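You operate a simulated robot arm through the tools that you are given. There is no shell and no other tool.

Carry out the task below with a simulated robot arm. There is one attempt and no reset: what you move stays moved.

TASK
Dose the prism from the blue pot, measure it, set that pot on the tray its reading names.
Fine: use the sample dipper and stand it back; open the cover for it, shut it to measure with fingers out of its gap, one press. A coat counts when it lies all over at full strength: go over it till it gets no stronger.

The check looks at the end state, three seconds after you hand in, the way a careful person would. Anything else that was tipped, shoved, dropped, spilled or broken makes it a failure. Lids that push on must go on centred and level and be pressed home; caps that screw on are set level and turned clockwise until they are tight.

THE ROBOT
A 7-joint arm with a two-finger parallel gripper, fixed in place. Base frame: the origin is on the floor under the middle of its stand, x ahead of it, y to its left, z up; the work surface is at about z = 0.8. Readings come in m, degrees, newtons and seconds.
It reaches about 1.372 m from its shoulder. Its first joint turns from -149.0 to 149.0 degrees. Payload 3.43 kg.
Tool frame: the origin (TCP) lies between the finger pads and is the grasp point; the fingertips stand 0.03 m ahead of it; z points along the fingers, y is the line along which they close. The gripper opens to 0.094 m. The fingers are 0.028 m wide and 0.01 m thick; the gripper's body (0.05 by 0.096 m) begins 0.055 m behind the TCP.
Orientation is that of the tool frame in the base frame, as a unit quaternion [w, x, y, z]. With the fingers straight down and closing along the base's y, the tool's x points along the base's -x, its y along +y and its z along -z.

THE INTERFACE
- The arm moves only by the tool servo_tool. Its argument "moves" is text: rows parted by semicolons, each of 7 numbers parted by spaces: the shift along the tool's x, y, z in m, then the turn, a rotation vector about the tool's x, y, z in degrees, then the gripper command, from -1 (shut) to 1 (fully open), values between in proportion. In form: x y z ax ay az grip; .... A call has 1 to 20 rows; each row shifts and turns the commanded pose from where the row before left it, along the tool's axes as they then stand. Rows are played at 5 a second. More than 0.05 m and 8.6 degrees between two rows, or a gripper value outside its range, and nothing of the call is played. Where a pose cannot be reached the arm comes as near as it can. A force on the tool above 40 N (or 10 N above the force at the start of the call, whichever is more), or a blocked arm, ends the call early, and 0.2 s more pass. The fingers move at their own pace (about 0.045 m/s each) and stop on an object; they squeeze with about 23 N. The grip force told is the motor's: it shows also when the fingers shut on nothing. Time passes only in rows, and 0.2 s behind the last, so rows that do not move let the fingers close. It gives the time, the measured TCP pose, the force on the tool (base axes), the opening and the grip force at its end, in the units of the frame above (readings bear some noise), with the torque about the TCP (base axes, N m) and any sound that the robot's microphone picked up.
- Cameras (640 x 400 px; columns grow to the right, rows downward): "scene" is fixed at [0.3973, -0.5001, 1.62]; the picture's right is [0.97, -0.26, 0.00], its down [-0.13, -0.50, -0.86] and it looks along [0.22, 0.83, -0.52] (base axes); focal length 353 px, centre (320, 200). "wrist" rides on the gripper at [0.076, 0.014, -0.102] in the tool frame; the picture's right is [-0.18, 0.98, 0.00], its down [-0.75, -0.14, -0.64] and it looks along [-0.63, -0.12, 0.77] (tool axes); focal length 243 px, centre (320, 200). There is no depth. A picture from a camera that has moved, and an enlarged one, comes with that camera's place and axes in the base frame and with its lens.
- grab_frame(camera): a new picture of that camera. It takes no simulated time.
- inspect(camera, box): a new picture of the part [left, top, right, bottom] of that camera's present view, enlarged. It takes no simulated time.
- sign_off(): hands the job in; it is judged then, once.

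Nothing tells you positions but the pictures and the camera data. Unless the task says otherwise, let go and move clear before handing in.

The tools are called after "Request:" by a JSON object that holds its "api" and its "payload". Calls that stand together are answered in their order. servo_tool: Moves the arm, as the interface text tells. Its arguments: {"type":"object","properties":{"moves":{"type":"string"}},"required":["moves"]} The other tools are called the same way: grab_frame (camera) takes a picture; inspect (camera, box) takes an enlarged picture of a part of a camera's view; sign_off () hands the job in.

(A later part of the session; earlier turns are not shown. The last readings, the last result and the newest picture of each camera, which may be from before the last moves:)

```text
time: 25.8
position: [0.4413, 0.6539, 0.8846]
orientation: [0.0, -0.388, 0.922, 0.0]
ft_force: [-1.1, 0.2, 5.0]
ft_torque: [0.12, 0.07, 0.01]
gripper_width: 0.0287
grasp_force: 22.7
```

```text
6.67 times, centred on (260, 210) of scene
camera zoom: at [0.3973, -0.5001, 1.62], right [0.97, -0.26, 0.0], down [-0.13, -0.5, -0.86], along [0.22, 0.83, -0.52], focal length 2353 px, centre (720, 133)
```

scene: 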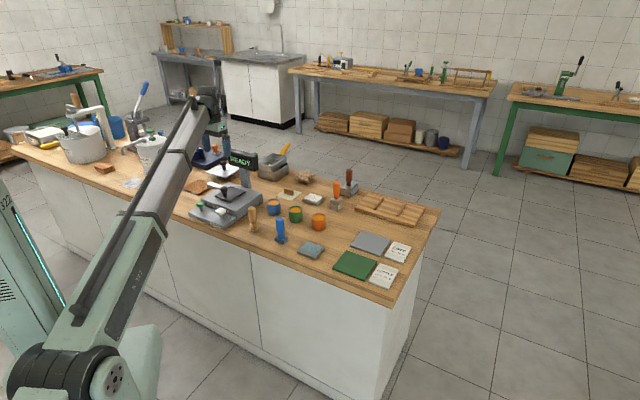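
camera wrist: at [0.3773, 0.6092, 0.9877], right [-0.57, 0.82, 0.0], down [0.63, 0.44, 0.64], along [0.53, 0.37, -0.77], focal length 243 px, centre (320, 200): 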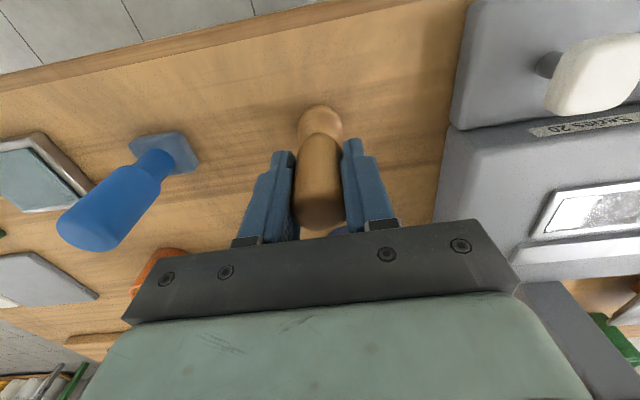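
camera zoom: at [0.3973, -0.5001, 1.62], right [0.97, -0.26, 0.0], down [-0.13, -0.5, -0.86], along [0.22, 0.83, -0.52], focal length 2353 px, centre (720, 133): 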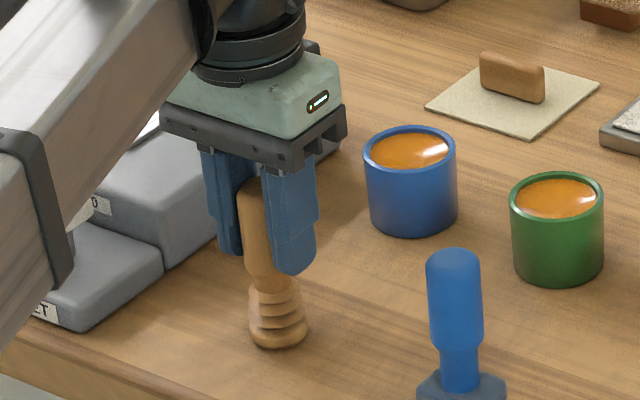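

The dipper is held upright. I'll lift it straight up and carry it over to hover above the blue pot.

Request:
{"api": "servo_tool", "payload": {"moves": "0 0 -0.01 0 0 0 -1; 0 0 -0.025 0 0 0 -1; 0 0 -0.03 0 0 0 -1; 0 0 -0.03 0 0 0 -1; 0 0 -0.03 0 0 0 -1; -0.0286 0.0015 0 0 0 0 -1; -0.0286 0.0015 0 0 0 0 -1; -0.0286 0.0015 0 0 0 0 -1; -0.0286 0.0015 0 0 0 0 -1; -0.0284 0.0014 0 0 0 0 -1; 0 0 0 0 0 0 -1; 0 0 0 0 0 0 -1"}}

Request:
{"api": "grab_frame", "payload": {"camera": "wrist"}}

Request:
{"api": "inspect", "payload": {"camera": "scene", "box": [230, 160, 310, 240]}}

```text
time: 28.4
position: [0.5342, 0.7613, 1.0098]
orientation: [0.0, -0.387, 0.922, 0.0]
ft_force: [-0.5, -0.3, 0.3]
ft_torque: [-0.03, 0.02, -0.02]
gripper_width: 0.0287
grasp_force: 23.1
```

```text
taken
camera wrist: at [0.4714, 0.7174, 1.1134], right [-0.57, 0.82, 0.0], down [0.63, 0.44, 0.64], along [0.53, 0.37, -0.77], focal length 243 px, centre (320, 200)
```

wrist: 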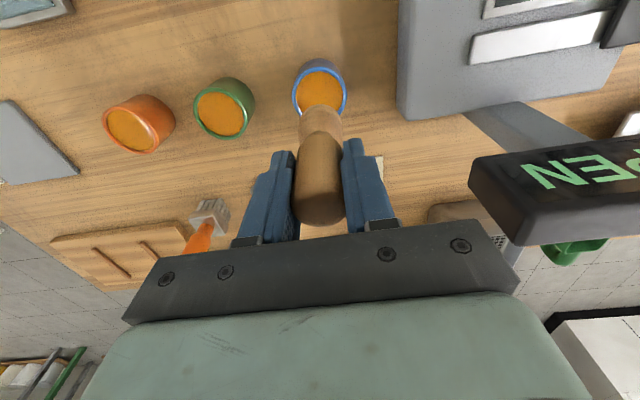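

```text
5.00 times, centred on (270, 200) of scene
camera zoom: at [0.3973, -0.5001, 1.62], right [0.97, -0.26, 0.0], down [-0.13, -0.5, -0.86], along [0.22, 0.83, -0.52], focal length 1765 px, centre (570, 200)
```

zoom: 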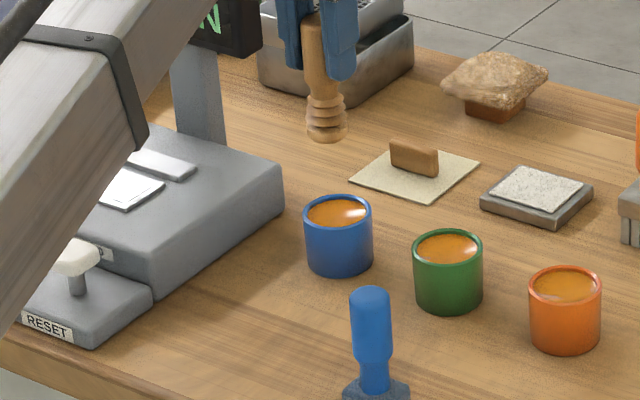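

The dipper hangs straight over the blue pot with only a millimetre or two of offset. I'll lower it into the pot, well short of its floor.

Request:
{"api": "servo_tool", "payload": {"moves": "-0.0014 -0.0014 0.03 0 0 0 -1; 0 0 0.025 0 0 0 -1; 0 0 0.02 0 0 0 -1; 0 0 0.015 0 0 0 -1; 0 0 0.01 0 0 0 -1; 0 0 0 0 0 0 -1"}}

Request:
{"api": "grab_frame", "payload": {"camera": "wrist"}}

Request:
{"api": "inspect", "payload": {"camera": "scene", "box": [240, 180, 300, 230]}}

```text
time: 29.8
position: [0.5384, 0.7597, 0.909]
orientation: [0.0, -0.388, 0.922, 0.001]
ft_force: [1.1, 0.3, 14.7]
ft_torque: [-0.08, -0.15, 0.01]
gripper_width: 0.0291
grasp_force: 23.0
```

```text
taken
camera wrist: at [0.4746, 0.715, 1.0122], right [-0.57, 0.82, 0.0], down [0.63, 0.44, 0.64], along [0.53, 0.37, -0.77], focal length 243 px, centre (320, 200)
```

wrist: 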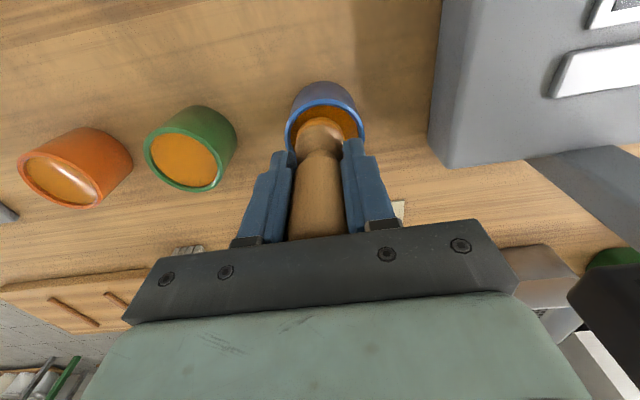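

```text
8.00 times, centred on (270, 205) of scene
camera zoom: at [0.3973, -0.5001, 1.62], right [0.97, -0.26, 0.0], down [-0.13, -0.5, -0.86], along [0.22, 0.83, -0.52], focal length 2824 px, centre (720, 160)
```

zoom: 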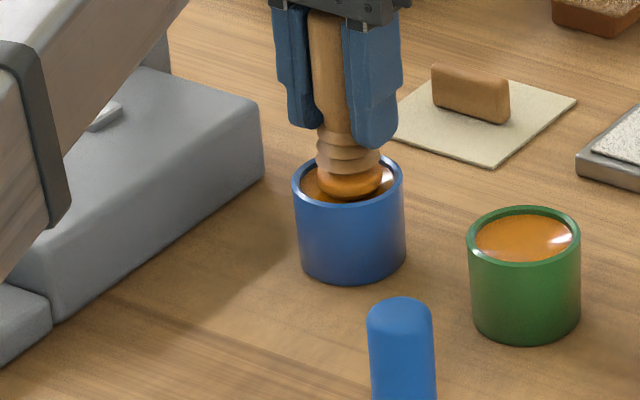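

The dipper met the honey's surface (about 15 N) and its lowest ring has turned amber. I'll raise it and check how it is loaded and how it sits in the grip.

Request:
{"api": "servo_tool", "payload": {"moves": "0 0 -0.005 0 0 0 -1; 0 0 -0.02 0 0 0 -1; 0 0 -0.03 0 0 0 -1; 0 0 -0.035 0 0 0 -1; 0 0 -0.02 0 0 0 -1; 0 0 0 0 0 0 -1"}}

Request:
{"api": "grab_frame", "payload": {"camera": "wrist"}}

Request:
{"api": "inspect", "payload": {"camera": "scene", "box": [240, 160, 300, 230]}}

```text
time: 31.2
position: [0.5366, 0.7594, 1.0204]
orientation: [-0.001, -0.387, 0.922, -0.001]
ft_force: [0.1, -0.5, -0.5]
ft_torque: [0.0, 0.03, 0.01]
gripper_width: 0.029
grasp_force: 23.3
```

```text
taken
camera wrist: at [0.4734, 0.7144, 1.1233], right [-0.57, 0.82, 0.0], down [0.63, 0.44, 0.64], along [0.53, 0.37, -0.77], focal length 243 px, centre (320, 200)
```

wrist: 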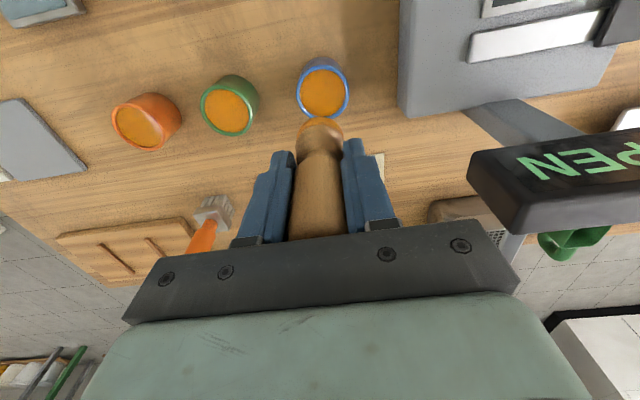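

```text
5.71 times, centred on (270, 195) of scene
camera zoom: at [0.3973, -0.5001, 1.62], right [0.97, -0.26, 0.0], down [-0.13, -0.5, -0.86], along [0.22, 0.83, -0.52], focal length 2017 px, centre (606, 229)
```

zoom: 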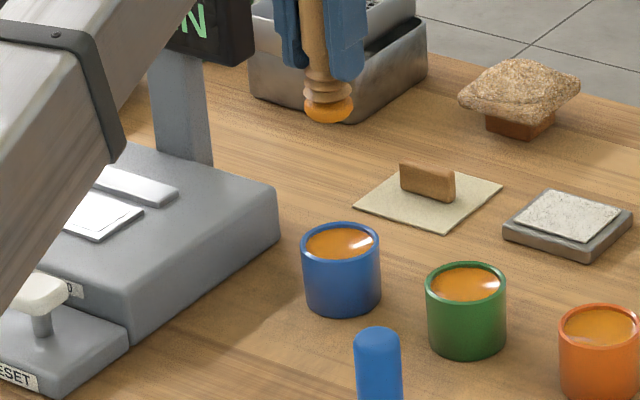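

The dipper's end is loaded with honey and it slipped about 18 mm up in the grip, still upright. I'll carry it, keeping clear of the display, to hover over the glass.

Request:
{"api": "servo_tool", "payload": {"moves": "0.029 0 0 0 0 0 -1; 0.0292 0 0 0 0 0 -1; 0 0.039 0 0 0 0 -1; 0 0.039 0 0 0 0 -1; 0 0.039 0 0 0 0 -1; 0 0.039 0 0 0 0 -1; 0 0.0384 0 0 0 0 -1; 0 0 0 0 0 0 -1; 0 0 0 0 0 0 -1"}}

Request:
{"api": "grab_frame", "payload": {"camera": "wrist"}}

Request:
{"api": "inspect", "payload": {"camera": "scene", "box": [190, 150, 260, 220]}}

```text
time: 33.2
position: [0.3586, 0.8541, 1.0208]
orientation: [-0.001, -0.388, 0.922, 0.0]
ft_force: [0.1, -0.7, 0.1]
ft_torque: [0.0, 0.02, 0.01]
gripper_width: 0.029
grasp_force: 23.3
```

```text
taken
camera wrist: at [0.2961, 0.8093, 1.1228], right [-0.57, 0.82, 0.0], down [0.63, 0.44, 0.64], along [0.53, 0.37, -0.77], focal length 243 px, centre (320, 200)
```

wrist: 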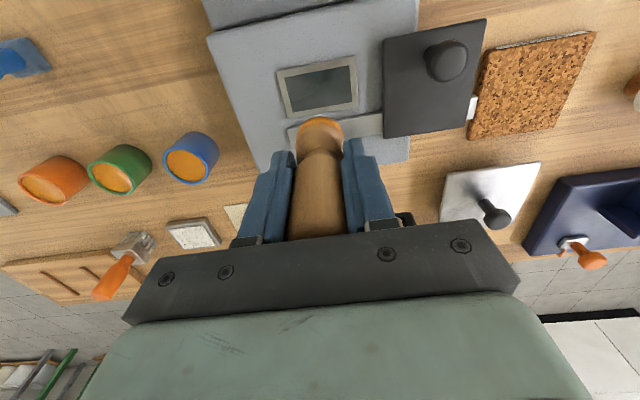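

```text
5.71 times, centred on (225, 185) of scene
camera zoom: at [0.3973, -0.5001, 1.62], right [0.97, -0.26, 0.0], down [-0.13, -0.5, -0.86], along [0.22, 0.83, -0.52], focal length 2017 px, centre (863, 286)
```

zoom: 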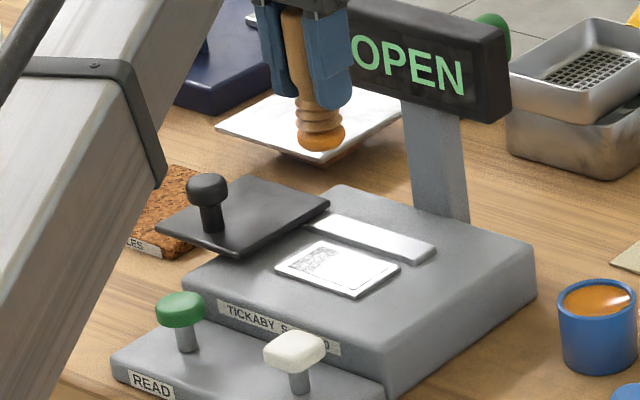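

The dipper seems to have tilted slightly in the grip. I'll zoom in to judge the tilt.

Request:
{"api": "inspect", "payload": {"camera": "wrist", "box": [260, 60, 380, 250]}}

Request:
{"api": "inspect", "payload": {"camera": "scene", "box": [210, 145, 250, 185]}}

```text
2.11 times, centred on (320, 155) of wrist
camera zoom: at [0.2961, 0.8093, 1.1228], right [-0.57, 0.82, 0.0], down [0.63, 0.44, 0.64], along [0.53, 0.37, -0.77], focal length 511 px, centre (320, 295)
```

zoom: 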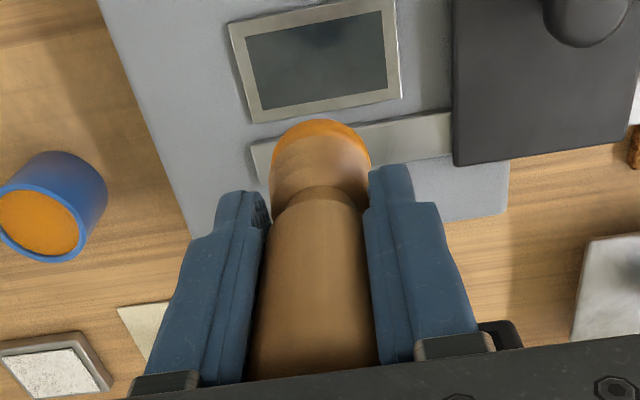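

```text
10.00 times, centred on (230, 165) of scene
camera zoom: at [0.3973, -0.5001, 1.62], right [0.97, -0.26, 0.0], down [-0.13, -0.5, -0.86], along [0.22, 0.83, -0.52], focal length 3530 px, centre (1220, 550)
```

zoom: 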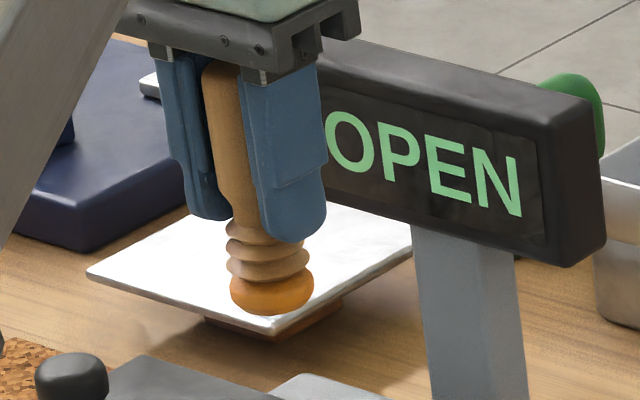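

The dipper hangs essentially upright. I'll lower it close to the glass centre, then feel for contact in small steps.

Request:
{"api": "servo_tool", "payload": {"moves": "0 0 0.03 0 0 0 -1; 0 0 0.03 0 0 0 -1; 0 0 0.025 0 0 0 -1; 0 0 0 0 0 0 -1"}}

Request:
{"api": "inspect", "payload": {"camera": "scene", "box": [205, 160, 255, 205]}}

Request:
{"api": "inspect", "payload": {"camera": "wrist", "box": [240, 60, 400, 250]}}

```text
time: 34.2
position: [0.3591, 0.8534, 0.9348]
orientation: [0.0, -0.387, 0.922, 0.0]
ft_force: [-0.1, 0.0, -0.6]
ft_torque: [-0.06, 0.0, 0.02]
gripper_width: 0.0291
grasp_force: 23.2
```

```text
8.89 times, centred on (230, 182) of scene
camera zoom: at [0.3973, -0.5001, 1.62], right [0.97, -0.26, 0.0], down [-0.13, -0.5, -0.86], along [0.22, 0.83, -0.52], focal length 3138 px, centre (1120, 356)
```

zoom: 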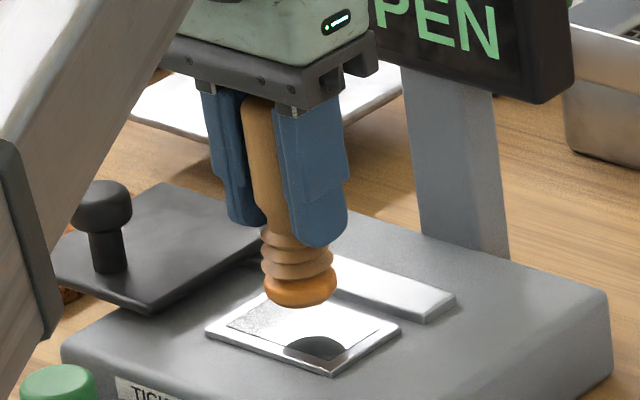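

```text
2.11 times, centred on (320, 155) of wrist
camera zoom: at [0.2953, 0.8088, 1.0377], right [-0.57, 0.82, 0.0], down [0.63, 0.44, 0.64], along [0.53, 0.37, -0.77], focal length 511 px, centre (320, 295)
```

zoom: 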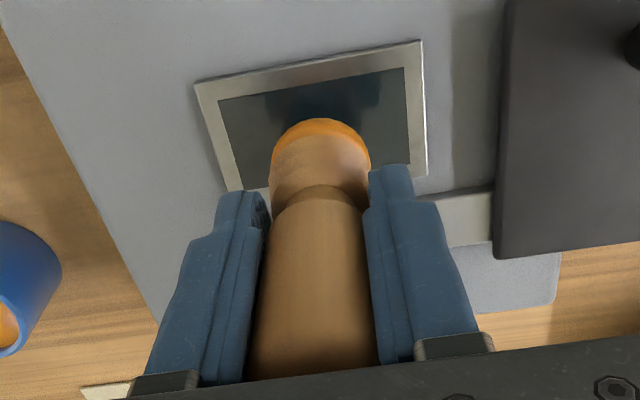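

The dipper's end is just above the middle of the glass. I'll come down in small steps until a light contact.

Request:
{"api": "servo_tool", "payload": {"moves": "0 0 0.004 0 0 0 -1; 0 0 0.004 0 0 0 -1; 0 0 0.003 0 0 0 -1; 0 0 0.003 0 0 0 -1"}}

Request:
{"api": "inspect", "payload": {"camera": "scene", "box": [205, 160, 255, 205]}}

```text
time: 35.2
position: [0.3562, 0.854, 0.9201]
orientation: [0.0, -0.387, 0.922, -0.001]
ft_force: [0.3, 0.1, -1.3]
ft_torque: [0.02, 0.03, 0.01]
gripper_width: 0.029
grasp_force: 23.9
```

```text
8.89 times, centred on (230, 182) of scene
camera zoom: at [0.3973, -0.5001, 1.62], right [0.97, -0.26, 0.0], down [-0.13, -0.5, -0.86], along [0.22, 0.83, -0.52], focal length 3138 px, centre (1120, 356)
```

zoom: 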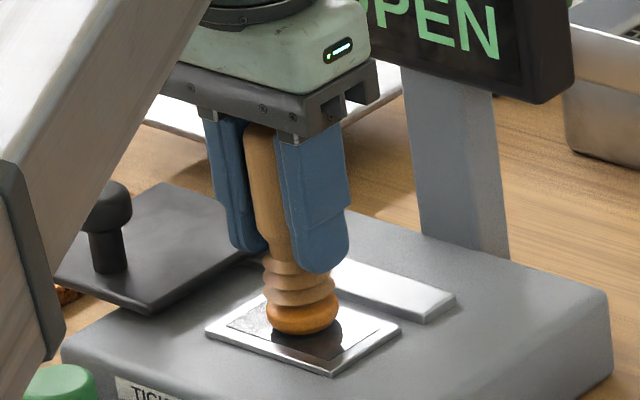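

Request:
{"api": "servo_tool", "payload": {"moves": "0 0 0.002 0 0 0 -1; 0 0 0.002 0 0 0 -1"}}

Request:
{"api": "inspect", "payload": {"camera": "scene", "box": [215, 175, 250, 205]}}

```text
time: 35.8
position: [0.3564, 0.8542, 0.9182]
orientation: [0.001, -0.388, 0.922, 0.0]
ft_force: [1.8, -2.2, 20.7]
ft_torque: [-0.29, -0.21, 0.0]
gripper_width: 0.0291
grasp_force: 23.4
```

```text
13.33 times, centred on (232, 190) of scene
camera zoom: at [0.3973, -0.5001, 1.62], right [0.97, -0.26, 0.0], down [-0.13, -0.5, -0.86], along [0.22, 0.83, -0.52], focal length 4707 px, centre (1487, 333)
```

zoom: 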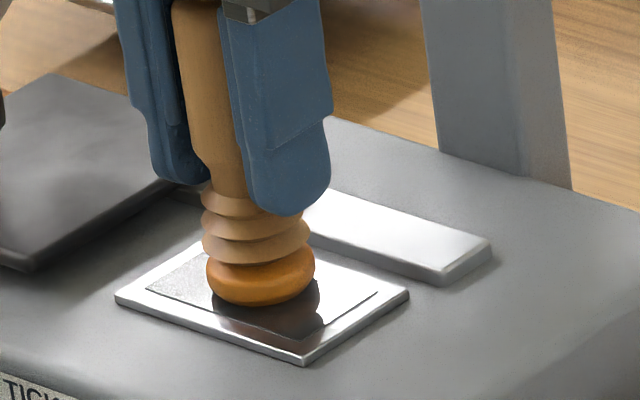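

Contact is made at TCP z about 0.918 right on the middle of the glass, a bit firm. I'll ease off by a millimetre and wipe lengthwise along the glass.

Request:
{"api": "servo_tool", "payload": {"moves": "0 0 -0.0012 0 0 0 -1; 0 0.007 0 0 0 0 -1; 0 0.007 0 0 0 0 -1; 0 0.006 0 0 0 0 -1; 0 -0.007 0 0 0 0 -1; 0 -0.007 0 0 0 0 -1; 0 -0.006 0 0 0 0 -1; 0 -0.007 0 0 0 0 -1; 0 -0.007 0 0 0 0 -1; 0 -0.006 0 0 0 0 -1"}}

Request:
{"api": "inspect", "payload": {"camera": "scene", "box": [215, 175, 250, 205]}}

Request:
{"api": "inspect", "payload": {"camera": "wrist", "box": [220, 60, 420, 250]}}

```text
time: 38.0
position: [0.3704, 0.8412, 0.9179]
orientation: [-0.001, -0.388, 0.922, 0.0]
ft_force: [-2.9, 2.6, 9.3]
ft_torque: [0.21, 0.19, 0.02]
gripper_width: 0.0294
grasp_force: 22.8
```

```text
13.33 times, centred on (232, 190) of scene
camera zoom: at [0.3973, -0.5001, 1.62], right [0.97, -0.26, 0.0], down [-0.13, -0.5, -0.86], along [0.22, 0.83, -0.52], focal length 4707 px, centre (1487, 333)
```

zoom: 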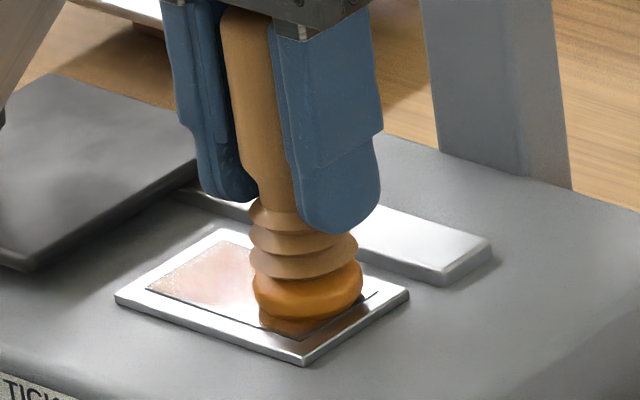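

```text
2.11 times, centred on (320, 155) of wrist
camera zoom: at [0.3084, 0.7959, 1.0207], right [-0.57, 0.82, 0.0], down [0.63, 0.44, 0.64], along [0.53, 0.37, -0.77], focal length 511 px, centre (320, 295)
```

zoom: 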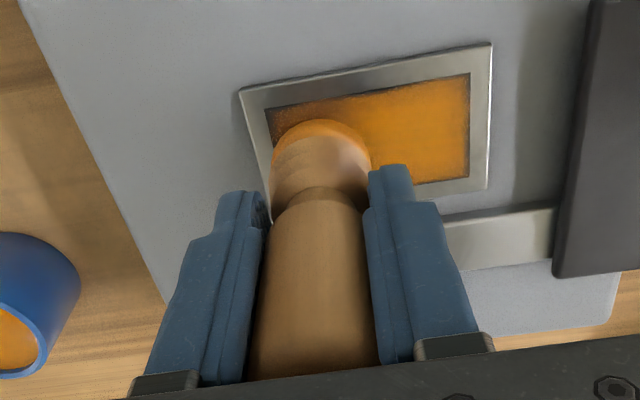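

The coat is going on: the left side is amber already, fainter near the edges. I'll extend the wiping to both ends and then offset toward the near edge.

Request:
{"api": "servo_tool", "payload": {"moves": "0 -0.007 0 0 0 0 -1; 0 0.007 0 0 0 0 -1; 0 0.008 0 0 0 0 -1; 0 0.008 0 0 0 0 -1; 0 0.008 0 0 0 0 -1; 0 0.008 0 0 0 0 -1; 0 0.008 0 0 0 0 -1; 0 0.008 0 0 0 0 -1; 0 0 -0.003 0 0 0 -1; 0.006 0 0 0 0 0 -1; 0 0 0.003 0 0 0 -1; 0 -0.008 0 0 0 0 -1; 0 -0.008 0 0 0 0 -1; 0 -0.008 0 0 0 0 -1; 0 -0.008 0 0 0 0 -1; 0 -0.008 0 0 0 0 -1; 0 -0.008 0 0 0 0 -1; 0 -0.007 0 0 0 0 -1"}}

Request:
{"api": "inspect", "payload": {"camera": "wrist", "box": [220, 60, 420, 250]}}

Request:
{"api": "inspect", "payload": {"camera": "scene", "box": [215, 175, 250, 205]}}

```text
time: 41.8
position: [0.3715, 0.832, 0.9173]
orientation: [0.0, -0.387, 0.922, 0.0]
ft_force: [-0.3, -0.2, 0.1]
ft_torque: [0.06, 0.01, -0.01]
gripper_width: 0.0287
grasp_force: 22.8
```

```text
2.11 times, centred on (320, 155) of wrist
camera zoom: at [0.3087, 0.7873, 1.0202], right [-0.57, 0.82, 0.0], down [0.63, 0.44, 0.64], along [0.53, 0.37, -0.77], focal length 511 px, centre (320, 295)
```

zoom: 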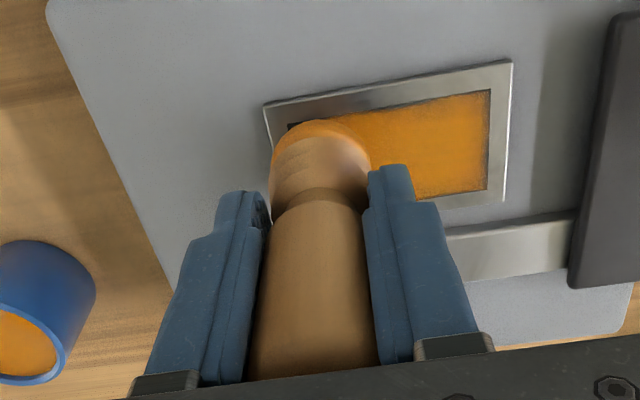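

```text
13.33 times, centred on (232, 190) of scene
camera zoom: at [0.3973, -0.5001, 1.62], right [0.97, -0.26, 0.0], down [-0.13, -0.5, -0.86], along [0.22, 0.83, -0.52], focal length 4707 px, centre (1487, 333)
```

zoom: 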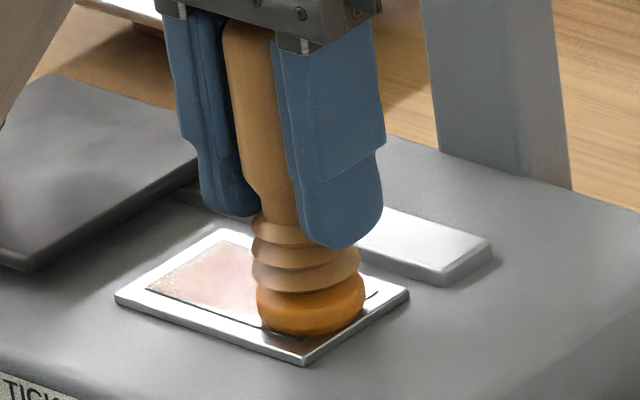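

Coverage is improving. Contact was light on the last pass, so I'll press a touch more, sweep the near side again and then the far side.

Request:
{"api": "servo_tool", "payload": {"moves": "0 -0.004 0.0015 0 0 0 -1; 0 0.008 0 0 0 0 -1; 0 0.008 0 0 0 0 -1; 0 0.008 0 0 0 0 -1; 0 0.008 0 0 0 0 -1; 0 0.008 0 0 0 0 -1; 0 0.008 0 0 0 0 -1; 0 0.008 0 0 0 0 -1; 0 0.004 0 0 0 0 -1; 0 0 -0.003 0 0 0 -1; -0.011 0 0 0 0 0 -1; 0 0 0.003 0 0 0 -1; 0 -0.008 0 0 0 0 -1; 0 -0.008 0 0 0 0 -1; 0 -0.008 0 0 0 0 -1; 0 -0.008 0 0 0 0 -1; 0 -0.008 0 0 0 0 -1; 0 -0.008 0 0 0 0 -1; 0 -0.008 0 0 0 0 -1; 0 -0.004 0 0 0 0 -1"}}

Request:
{"api": "inspect", "payload": {"camera": "wrist", "box": [220, 60, 420, 250]}}

Request:
{"api": "inspect", "payload": {"camera": "scene", "box": [215, 175, 250, 205]}}

```text
time: 46.0
position: [0.3832, 0.8372, 0.9174]
orientation: [0.0, -0.388, 0.922, 0.0]
ft_force: [-0.4, 1.6, 3.7]
ft_torque: [-0.01, -0.01, 0.03]
gripper_width: 0.0286
grasp_force: 23.2
```

```text
2.11 times, centred on (320, 155) of wrist
camera zoom: at [0.3203, 0.7917, 1.0197], right [-0.57, 0.82, 0.0], down [0.63, 0.44, 0.64], along [0.53, 0.37, -0.77], focal length 511 px, centre (320, 295)
```

zoom: 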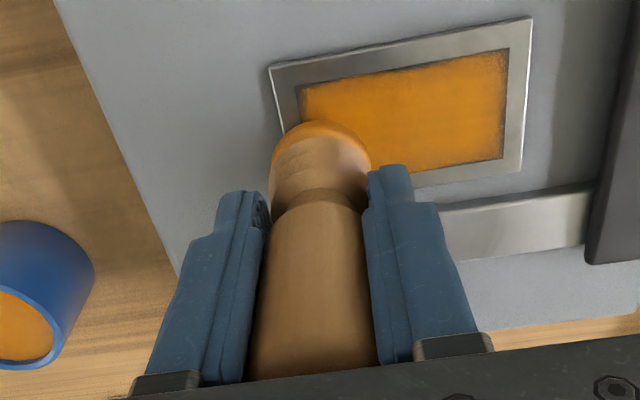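

```text
13.33 times, centred on (232, 190) of scene
camera zoom: at [0.3973, -0.5001, 1.62], right [0.97, -0.26, 0.0], down [-0.13, -0.5, -0.86], along [0.22, 0.83, -0.52], focal length 4707 px, centre (1487, 333)
```

zoom: 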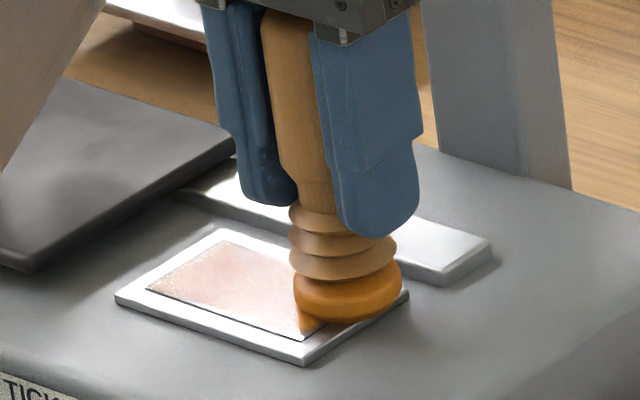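

The coat is nearly everywhere; a thin darker border remains at the edges. I'll make another full set of passes over far, middle and near lines, then lift to compare.

Request:
{"api": "servo_tool", "payload": {"moves": "0 0 0.0005 0 0 0 -1; 0 0.01 0 0 0 0 -1; 0 0.01 0 0 0 0 -1; 0 0.01 0 0 0 0 -1; 0 0.01 0 0 0 0 -1; 0 0.01 0 0 0 0 -1; 0 0.01 0 0 0 0 -1; 0 0.003 -0.003 0 0 0 -1; 0.006 0 0 0 0 0 -1; 0 0 0.003 0 0 0 -1; 0 -0.01 0 0 0 0 -1; 0 -0.01 0 0 0 0 -1; 0 -0.01 0 0 0 0 -1; 0 -0.01 0 0 0 0 -1; 0 -0.01 0 0 0 0 -1; 0 -0.01 0 0 0 0 -1; 0 -0.003 -0.003 0 0 0 -1; 0.008 0 0 0 0 0 -1; 0 0 0.003 0 0 0 -1"}}

Request:
{"api": "servo_tool", "payload": {"moves": "0 0.01 0 0 0 0 -1; 0 0.01 0 0 0 0 -1; 0 0.01 0 0 0 0 -1; 0 0.01 0 0 0 0 -1; 0 0.01 0 0 0 0 -1; 0 0.01 0 0 0 0 -1; 0 0.003 0 0 0 0 -1; 0 0 -0.004 0 0 0 -1; 0 -0.03 -0.02 0 0 0 -1; 0 0 -0.04 0 0 0 -1; 0 0 -0.04 0 0 0 -1; 0.03 0 0 0 0 0 -1; 0.03 0 0 0 0 0 -1; 0 0 0 0 0 0 -1"}}

Request:
{"api": "grab_frame", "payload": {"camera": "wrist"}}

Request:
{"api": "inspect", "payload": {"camera": "scene", "box": [205, 165, 255, 205]}}

```text
time: 50.0
position: [0.3736, 0.8268, 0.916]
orientation: [0.001, -0.388, 0.922, 0.001]
ft_force: [-0.9, 0.1, 8.2]
ft_torque: [0.15, 0.14, 0.07]
gripper_width: 0.028
grasp_force: 23.4
```

```text
time: 53.0
position: [0.3071, 0.8059, 1.0195]
orientation: [0.0, -0.387, 0.922, -0.001]
ft_force: [-0.1, -0.4, -0.8]
ft_torque: [-0.02, -0.06, -0.02]
gripper_width: 0.0279
grasp_force: 22.9
```

```text
taken
camera wrist: at [0.2433, 0.7609, 1.1225], right [-0.57, 0.82, 0.0], down [0.63, 0.44, 0.64], along [0.53, 0.37, -0.77], focal length 243 px, centre (320, 200)
```

wrist: 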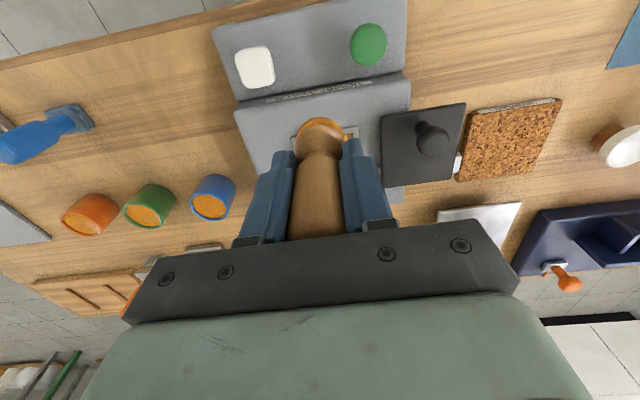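

```text
10.00 times, centred on (230, 185) of scene
camera zoom: at [0.3973, -0.5001, 1.62], right [0.97, -0.26, 0.0], down [-0.13, -0.5, -0.86], along [0.22, 0.83, -0.52], focal length 3530 px, centre (1220, 350)
```

zoom: 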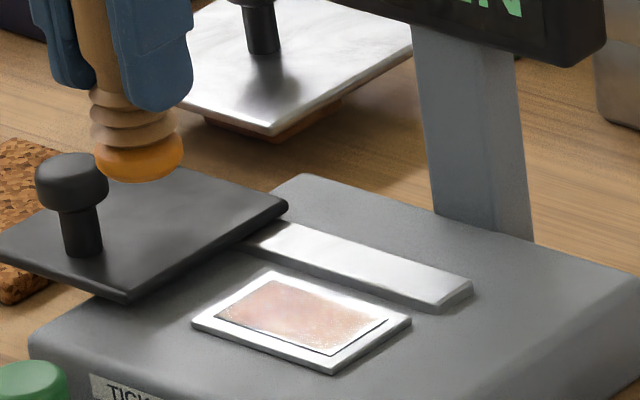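

I'll move back over the glass at height, so the wrist camera sees the coat unobstructed.

Request:
{"api": "servo_tool", "payload": {"moves": "-0.035 -0.0015 0 0 0 0 -1; -0.035 -0.0015 0 0 0 0 -1; 0 0 0 0 0 0 -1"}}

Request:
{"api": "inspect", "payload": {"camera": "wrist", "box": [250, 50, 390, 130]}}

Request:
{"api": "inspect", "payload": {"camera": "scene", "box": [222, 188, 248, 206]}}

```text
time: 53.8
position: [0.3577, 0.8546, 1.0213]
orientation: [0.0, -0.388, 0.922, 0.0]
ft_force: [0.1, 0.8, -1.0]
ft_torque: [0.0, -0.01, 0.0]
gripper_width: 0.0276
grasp_force: 23.5
```

```text
4.57 times, centred on (320, 90) of wrist
camera zoom: at [0.2943, 0.8094, 1.1233], right [-0.57, 0.82, 0.0], down [0.63, 0.44, 0.64], along [0.53, 0.37, -0.77], focal length 1109 px, centre (320, 703)
```

zoom: 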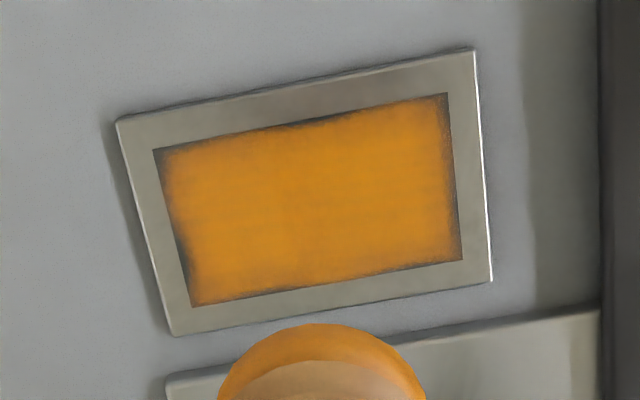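

```text
16.00 times, centred on (235, 197) of scene
camera zoom: at [0.3973, -0.5001, 1.62], right [0.97, -0.26, 0.0], down [-0.13, -0.5, -0.86], along [0.22, 0.83, -0.52], focal length 5648 px, centre (1680, 248)
```

zoom: 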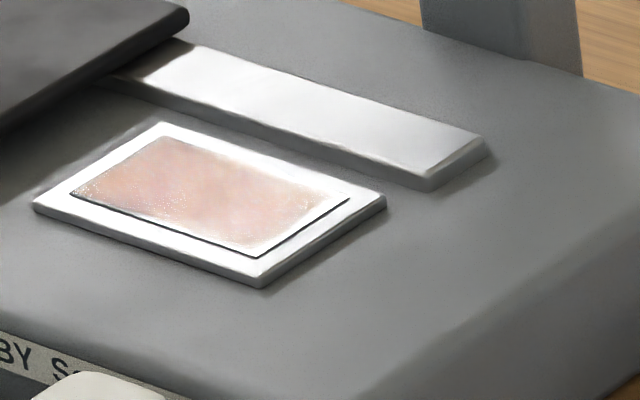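

The middle is well covered but the borders are patchy. I'll go back down and sweep in lines offset further toward each edge and past both ends.

Request:
{"api": "servo_tool", "payload": {"moves": "0.0112 -0.0324 0.02 0 0 0 -1; 0 0 0.035 0 0 0 -1; 0 0 0.03 0 0 0 -1; 0 0 0.016 0 0 0 -1; 0 0 0.002 0 0 0 -1; 0 0 0.001 0 0 0 -1"}}

Request:
{"api": "inspect", "payload": {"camera": "scene", "box": [215, 175, 250, 205]}}

```text
time: 55.2
position: [0.3749, 0.823, 0.9175]
orientation: [-0.001, -0.387, 0.922, 0.0]
ft_force: [0.6, 0.4, -1.3]
ft_torque: [0.01, 0.01, -0.02]
gripper_width: 0.0275
grasp_force: 22.8
```

```text
13.33 times, centred on (232, 190) of scene
camera zoom: at [0.3973, -0.5001, 1.62], right [0.97, -0.26, 0.0], down [-0.13, -0.5, -0.86], along [0.22, 0.83, -0.52], focal length 4707 px, centre (1487, 333)
```

zoom: 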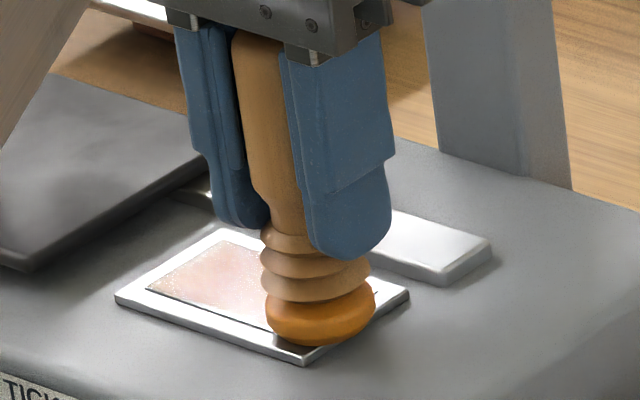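

Request:
{"api": "servo_tool", "payload": {"moves": "0 0 0.001 0 0 0 -1; 0 0 0.001 0 0 0 -1"}}

```text
time: 55.8
position: [0.3744, 0.8248, 0.917]
orientation: [0.001, -0.387, 0.922, 0.0]
ft_force: [2.1, -0.2, 18.9]
ft_torque: [-0.03, -0.02, 0.15]
gripper_width: 0.0274
grasp_force: 23.3
```

Contact again. I'll ease off a bit and sweep the near edge, then step line by line toward the far edge.

Request:
{"api": "servo_tool", "payload": {"moves": "0 0 -0.0008 0 0 0 -1; 0 0.011 0 0 0 0 -1; 0 0.011 0 0 0 0 -1; 0 0.011 0 0 0 0 -1; 0 0.011 0 0 0 0 -1; 0 0.011 0 0 0 0 -1; 0 0.011 0 0 0 0 -1; 0 0 -0.002 0 0 0 -1; -0.005 0 0 0 0 0 -1; 0 0 0.002 0 0 0 -1; 0 -0.011 0 0 0 0 -1; 0 -0.011 0 0 0 0 -1; 0 -0.011 0 0 0 0 -1; 0 -0.011 0 0 0 0 -1; 0 -0.011 0 0 0 0 -1; 0 -0.011 0 0 0 0 -1; 0 0 -0.002 0 0 0 -1; -0.005 0 0 0 0 0 -1; 0 0 0.002 0 0 0 -1"}}

Request:
{"api": "inspect", "payload": {"camera": "wrist", "box": [220, 60, 420, 250]}}

```text
time: 59.8
position: [0.3806, 0.8305, 0.9151]
orientation: [0.0, -0.388, 0.922, 0.0]
ft_force: [0.4, -0.2, -0.1]
ft_torque: [0.01, 0.0, 0.0]
gripper_width: 0.0273
grasp_force: 23.1
```

```text
2.11 times, centred on (320, 155) of wrist
camera zoom: at [0.3181, 0.7859, 1.0179], right [-0.57, 0.82, 0.0], down [0.63, 0.44, 0.64], along [0.53, 0.37, -0.77], focal length 511 px, centre (320, 295)
```

zoom: 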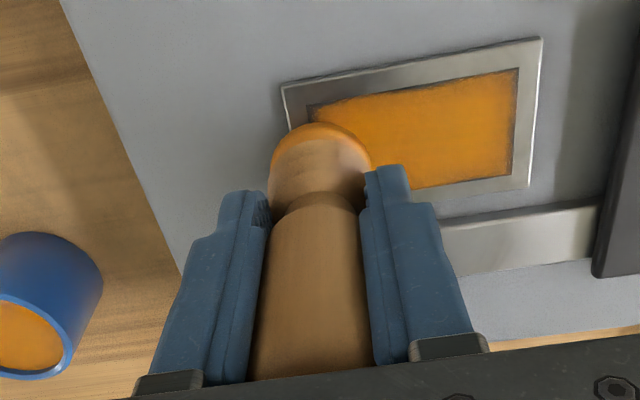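

Request:
{"api": "servo_tool", "payload": {"moves": "0 0 0.001 0 0 0 -1; 0 0 0.0005 0 0 0 -1"}}

```text
time: 60.4
position: [0.3815, 0.8311, 0.915]
orientation: [0.0, -0.387, 0.922, 0.001]
ft_force: [0.0, -2.1, 15.6]
ft_torque: [-0.1, 0.07, 0.02]
gripper_width: 0.0275
grasp_force: 23.2
```

Request:
{"api": "servo_tool", "payload": {"moves": "0 0.011 -0.0003 0 0 0 -1; 0 0.011 0 0 0 0 -1; 0 0.011 0 0 0 0 -1; 0 0.011 0 0 0 0 -1; 0 0.011 0 0 0 0 -1; 0 0.011 0 0 0 0 -1"}}

Request:
{"api": "servo_tool", "payload": {"moves": "-0.005 0 -0.002 0 0 0 -1; 0 0 0.002 0 0 0 -1; 0 0 0.0005 0 0 0 -1"}}

Request:
{"api": "servo_tool", "payload": {"moves": "0 -0.011 0 0 0 0 -1; 0 -0.011 0 0 0 0 -1; 0 -0.011 0 0 0 0 -1; 0 -0.011 0 0 0 0 -1; 0 -0.011 0 0 0 0 -1; 0 -0.011 0 0 0 0 -1"}}

```text
time: 61.8
position: [0.3335, 0.878, 0.9154]
orientation: [0.0, -0.387, 0.922, 0.0]
ft_force: [5.7, -4.3, 15.7]
ft_torque: [-0.26, -0.31, 0.02]
gripper_width: 0.0275
grasp_force: 23.1
```

```text
time: 62.6
position: [0.3371, 0.882, 0.9147]
orientation: [0.001, -0.388, 0.922, 0.001]
ft_force: [-1.3, 3.6, 18.6]
ft_torque: [0.15, 0.02, 0.01]
gripper_width: 0.0277
grasp_force: 22.9
```

```text
time: 64.0
position: [0.3849, 0.8338, 0.9126]
orientation: [0.0, -0.388, 0.922, 0.0]
ft_force: [-3.8, 3.5, 15.7]
ft_torque: [0.25, 0.2, 0.03]
gripper_width: 0.0273
grasp_force: 22.8
```

Request:
{"api": "servo_tool", "payload": {"moves": "-0.005 0 -0.002 0 0 0 -1; 0 0 0.002 0 0 0 -1; 0 0.011 0 0 0 0 -1; 0 0.011 0 0 0 0 -1; 0 0.011 0 0 0 0 -1; 0 0.011 0 0 0 0 -1; 0 0.011 0 0 0 0 -1; 0 0.011 0 0 0 0 -1"}}

Request:
{"api": "servo_tool", "payload": {"moves": "0 0 -0.003 0 0 0 -1; 0.02 0 0 0 0 0 -1; 0 0 0.003 0 0 0 -1; 0 0 0.0005 0 0 0 -1"}}

Request:
{"api": "servo_tool", "payload": {"moves": "0 -0.011 0 0 0 0 -1; 0 -0.011 0 0 0 0 -1; 0 -0.011 0 0 0 0 -1; 0 -0.011 0 0 0 0 -1; 0 -0.011 0 0 0 0 -1; 0 -0.011 0 0 0 0 -1"}}

Request:
{"api": "inspect", "payload": {"camera": "wrist", "box": [220, 60, 420, 250]}}

```text
time: 65.8
position: [0.341, 0.8838, 0.9147]
orientation: [0.0, -0.386, 0.923, 0.0]
ft_force: [3.3, -2.6, 9.1]
ft_torque: [-0.17, -0.2, 0.02]
gripper_width: 0.0274
grasp_force: 22.5
```

```text
time: 66.8
position: [0.3255, 0.8694, 0.9127]
orientation: [0.0, -0.387, 0.922, 0.0]
ft_force: [-3.0, -4.0, 16.3]
ft_torque: [-0.2, 0.12, -0.01]
gripper_width: 0.0274
grasp_force: 23.4
```

```text
time: 68.2
position: [0.3733, 0.8246, 0.9136]
orientation: [0.0, -0.388, 0.922, -0.001]
ft_force: [-3.8, 2.9, 11.5]
ft_torque: [0.17, 0.17, -0.01]
gripper_width: 0.0271
grasp_force: 23.0
```

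```text
2.11 times, centred on (320, 155) of wrist
camera zoom: at [0.3117, 0.7794, 1.0158], right [-0.57, 0.82, 0.0], down [0.63, 0.44, 0.64], along [0.53, 0.37, -0.77], focal length 511 px, centre (320, 295)
```

zoom: 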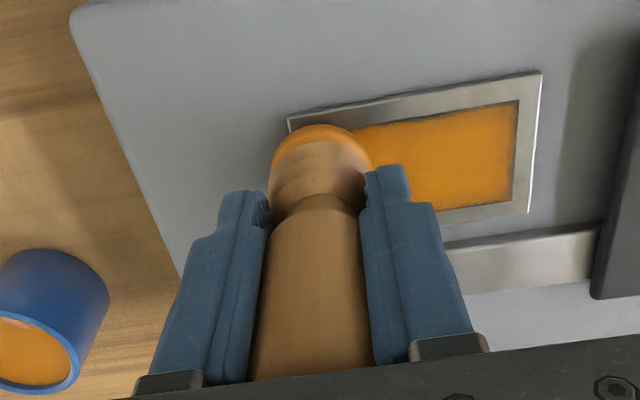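

Now I'll lift off and look at the coat again from above.

Request:
{"api": "servo_tool", "payload": {"moves": "0 0 -0.005 0 0 0 -1; 0 0.01 -0.03 0 0 0 -1; -0.005 0.01 -0.04 0 0 0 -1; -0.005 0.01 -0.03 0 0 0 -1; 0 0 0 0 0 0 -1"}}

Request:
{"api": "grab_frame", "payload": {"camera": "wrist"}}

Request:
{"api": "inspect", "payload": {"camera": "wrist", "box": [250, 50, 390, 130]}}

Request:
{"api": "inspect", "payload": {"camera": "scene", "box": [210, 150, 250, 205]}}

```text
time: 69.4
position: [0.357, 0.8502, 1.0166]
orientation: [0.0, -0.387, 0.922, 0.001]
ft_force: [0.4, -0.6, -0.9]
ft_torque: [0.02, -0.01, 0.01]
gripper_width: 0.0273
grasp_force: 23.0
```

```text
taken
camera wrist: at [0.2957, 0.806, 1.1197], right [-0.57, 0.82, 0.0], down [0.63, 0.44, 0.64], along [0.53, 0.37, -0.77], focal length 243 px, centre (320, 200)
```

wrist: 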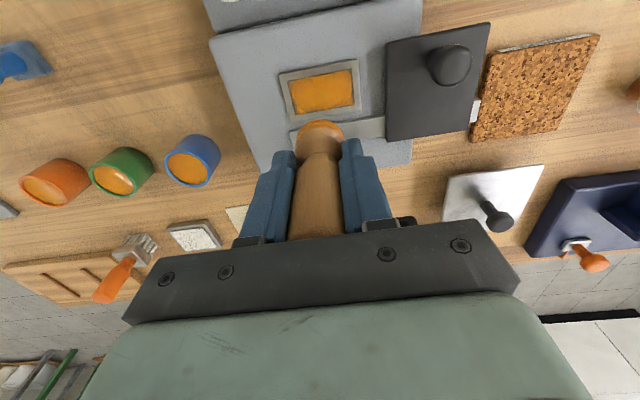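

```text
4.57 times, centred on (320, 90) of wrist
camera zoom: at [0.2957, 0.806, 1.1197], right [-0.57, 0.82, 0.0], down [0.63, 0.44, 0.64], along [0.53, 0.37, -0.77], focal length 1109 px, centre (320, 703)
```

zoom: 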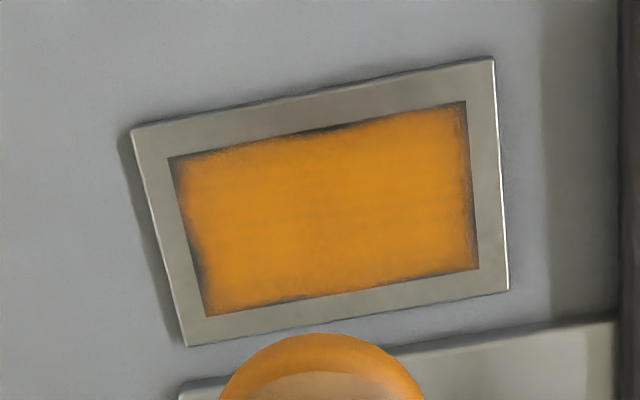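

```text
7.27 times, centred on (230, 178) of scene
camera zoom: at [0.3973, -0.5001, 1.62], right [0.97, -0.26, 0.0], down [-0.13, -0.5, -0.86], along [0.22, 0.83, -0.52], focal length 2567 px, centre (974, 364)
```

zoom: 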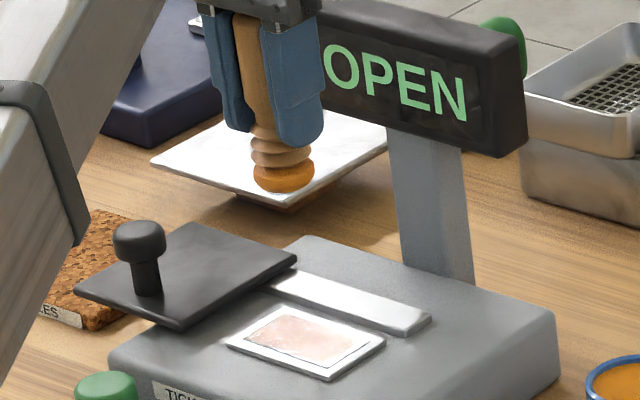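

The coat looks uniform apart from a ragged outline that did not change between rounds. I'll zoom hard to compare its strength and the border.

Request:
{"api": "inspect", "payload": {"camera": "wrist", "box": [280, 60, 360, 120]}}

Request:
{"api": "inspect", "payload": {"camera": "wrist", "box": [160, 130, 220, 190]}}

```text
6.67 times, centred on (320, 90) of wrist
camera zoom: at [0.2957, 0.806, 1.1197], right [-0.57, 0.82, 0.0], down [0.63, 0.44, 0.64], along [0.53, 0.37, -0.77], focal length 1618 px, centre (320, 933)
```

zoom: 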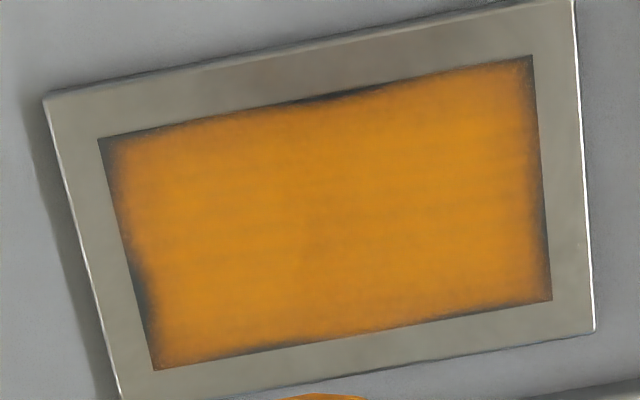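

```text
6.67 times, centred on (190, 160) of wrist
camera zoom: at [0.2957, 0.806, 1.1197], right [-0.57, 0.82, 0.0], down [0.63, 0.44, 0.64], along [0.53, 0.37, -0.77], focal length 1618 px, centre (1187, 467)
```

zoom: 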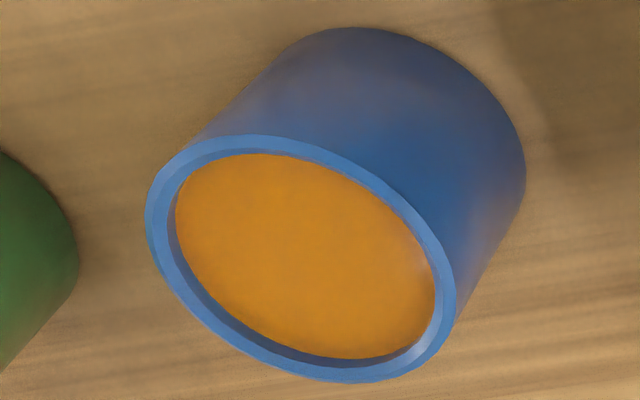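

The coat is even, matching the pot's colour. To be sure it isn't limited by a dry dipper, I'll reload gently once more and go over it again. First back over the blue pot, keeping clear of the display.

Request:
{"api": "servo_tool", "payload": {"moves": "0 -0.0385 0 0 0 0 -1; 0 -0.0385 0 0 0 0 -1; 0 -0.0385 0 0 0 0 -1; 0 -0.0385 0 0 0 0 -1; 0 -0.0387 0 0 0 0 -1; -0.031 0 0 0 0 0 -1; -0.0317 0 0 0 0 0 -1; 0 0 0 0 0 0 -1; 0 0 0.03 0 0 0 -1; 0 0 0.03 0 0 0 -1; 0 0 0.03 0 0 0 -1; 0 0 0.008 0 0 0 -1; 0 0 0 0 0 0 -1"}}

Request:
{"api": "inspect", "payload": {"camera": "scene", "box": [240, 170, 300, 230]}}

Request:
{"api": "grab_frame", "payload": {"camera": "wrist"}}

```text
time: 72.2
position: [0.5399, 0.7623, 0.9195]
orientation: [0.0, -0.387, 0.922, 0.0]
ft_force: [-1.0, -0.8, -1.3]
ft_torque: [0.0, 0.01, 0.01]
gripper_width: 0.027
grasp_force: 22.7
```

```text
6.67 times, centred on (270, 200) of scene
camera zoom: at [0.3973, -0.5001, 1.62], right [0.97, -0.26, 0.0], down [-0.13, -0.5, -0.86], along [0.22, 0.83, -0.52], focal length 2353 px, centre (653, 200)
```

zoom: 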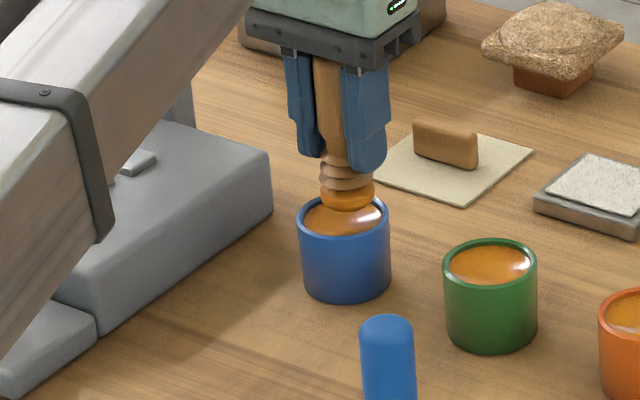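

```text
taken
camera wrist: at [0.4777, 0.7174, 1.0222], right [-0.57, 0.82, 0.0], down [0.63, 0.44, 0.64], along [0.53, 0.37, -0.77], focal length 243 px, centre (320, 200)
```

wrist: 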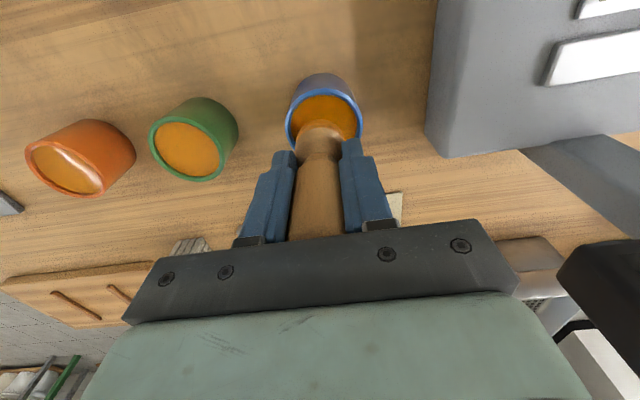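

The dipper is just above the honey, within the rim. I'll centre it slightly and touch down gently.

Request:
{"api": "servo_tool", "payload": {"moves": "0.0028 0.0014 0 0 0 0 -1; 0 0 0.004 0 0 0 -1; 0 0 0.003 0 0 0 -1; 0 0 0.002 0 0 0 -1; 0 0 0.002 0 0 0 -1"}}

Request:
{"api": "inspect", "payload": {"camera": "scene", "box": [250, 185, 290, 220]}}

```text
time: 73.4
position: [0.5373, 0.762, 0.9086]
orientation: [-0.001, -0.387, 0.922, 0.0]
ft_force: [-0.7, -1.1, -1.2]
ft_torque: [0.01, -0.01, 0.01]
gripper_width: 0.0271
grasp_force: 22.7
```

```text
11.43 times, centred on (270, 202) of scene
camera zoom: at [0.3973, -0.5001, 1.62], right [0.97, -0.26, 0.0], down [-0.13, -0.5, -0.86], along [0.22, 0.83, -0.52], focal length 4034 px, centre (891, 171)
```

zoom: 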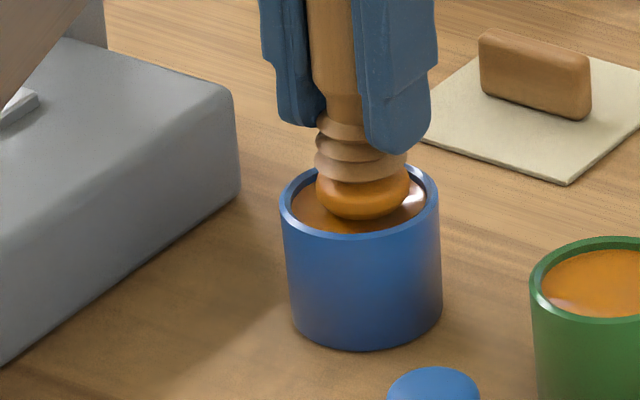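

Request:
{"api": "servo_tool", "payload": {"moves": "0 0 0.0015 0 0 0 -1; 0 0 0.0015 0 0 0 -1"}}

Request:
{"api": "servo_tool", "payload": {"moves": "0 0 0.001 0 0 0 -1; 0 0 0.001 0 0 0 -1"}}

Request:
{"api": "inspect", "payload": {"camera": "scene", "box": [250, 185, 290, 220]}}

```text
time: 74.0
position: [0.5377, 0.7608, 0.9061]
orientation: [0.001, -0.387, 0.922, 0.001]
ft_force: [0.2, 0.3, 5.8]
ft_torque: [0.0, -0.01, 0.0]
gripper_width: 0.0273
grasp_force: 22.8
```

```text
time: 74.6
position: [0.5371, 0.7619, 0.9052]
orientation: [0.001, -0.388, 0.922, 0.0]
ft_force: [-0.2, 0.0, 20.7]
ft_torque: [0.01, -0.04, -0.05]
gripper_width: 0.027
grasp_force: 23.4
```

```text
11.43 times, centred on (270, 202) of scene
camera zoom: at [0.3973, -0.5001, 1.62], right [0.97, -0.26, 0.0], down [-0.13, -0.5, -0.86], along [0.22, 0.83, -0.52], focal length 4034 px, centre (891, 171)
```

zoom: 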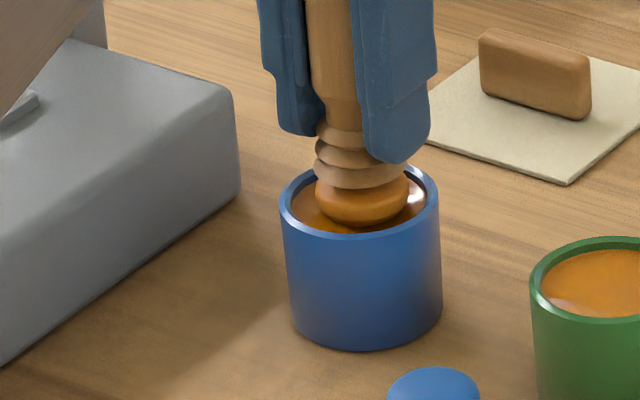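

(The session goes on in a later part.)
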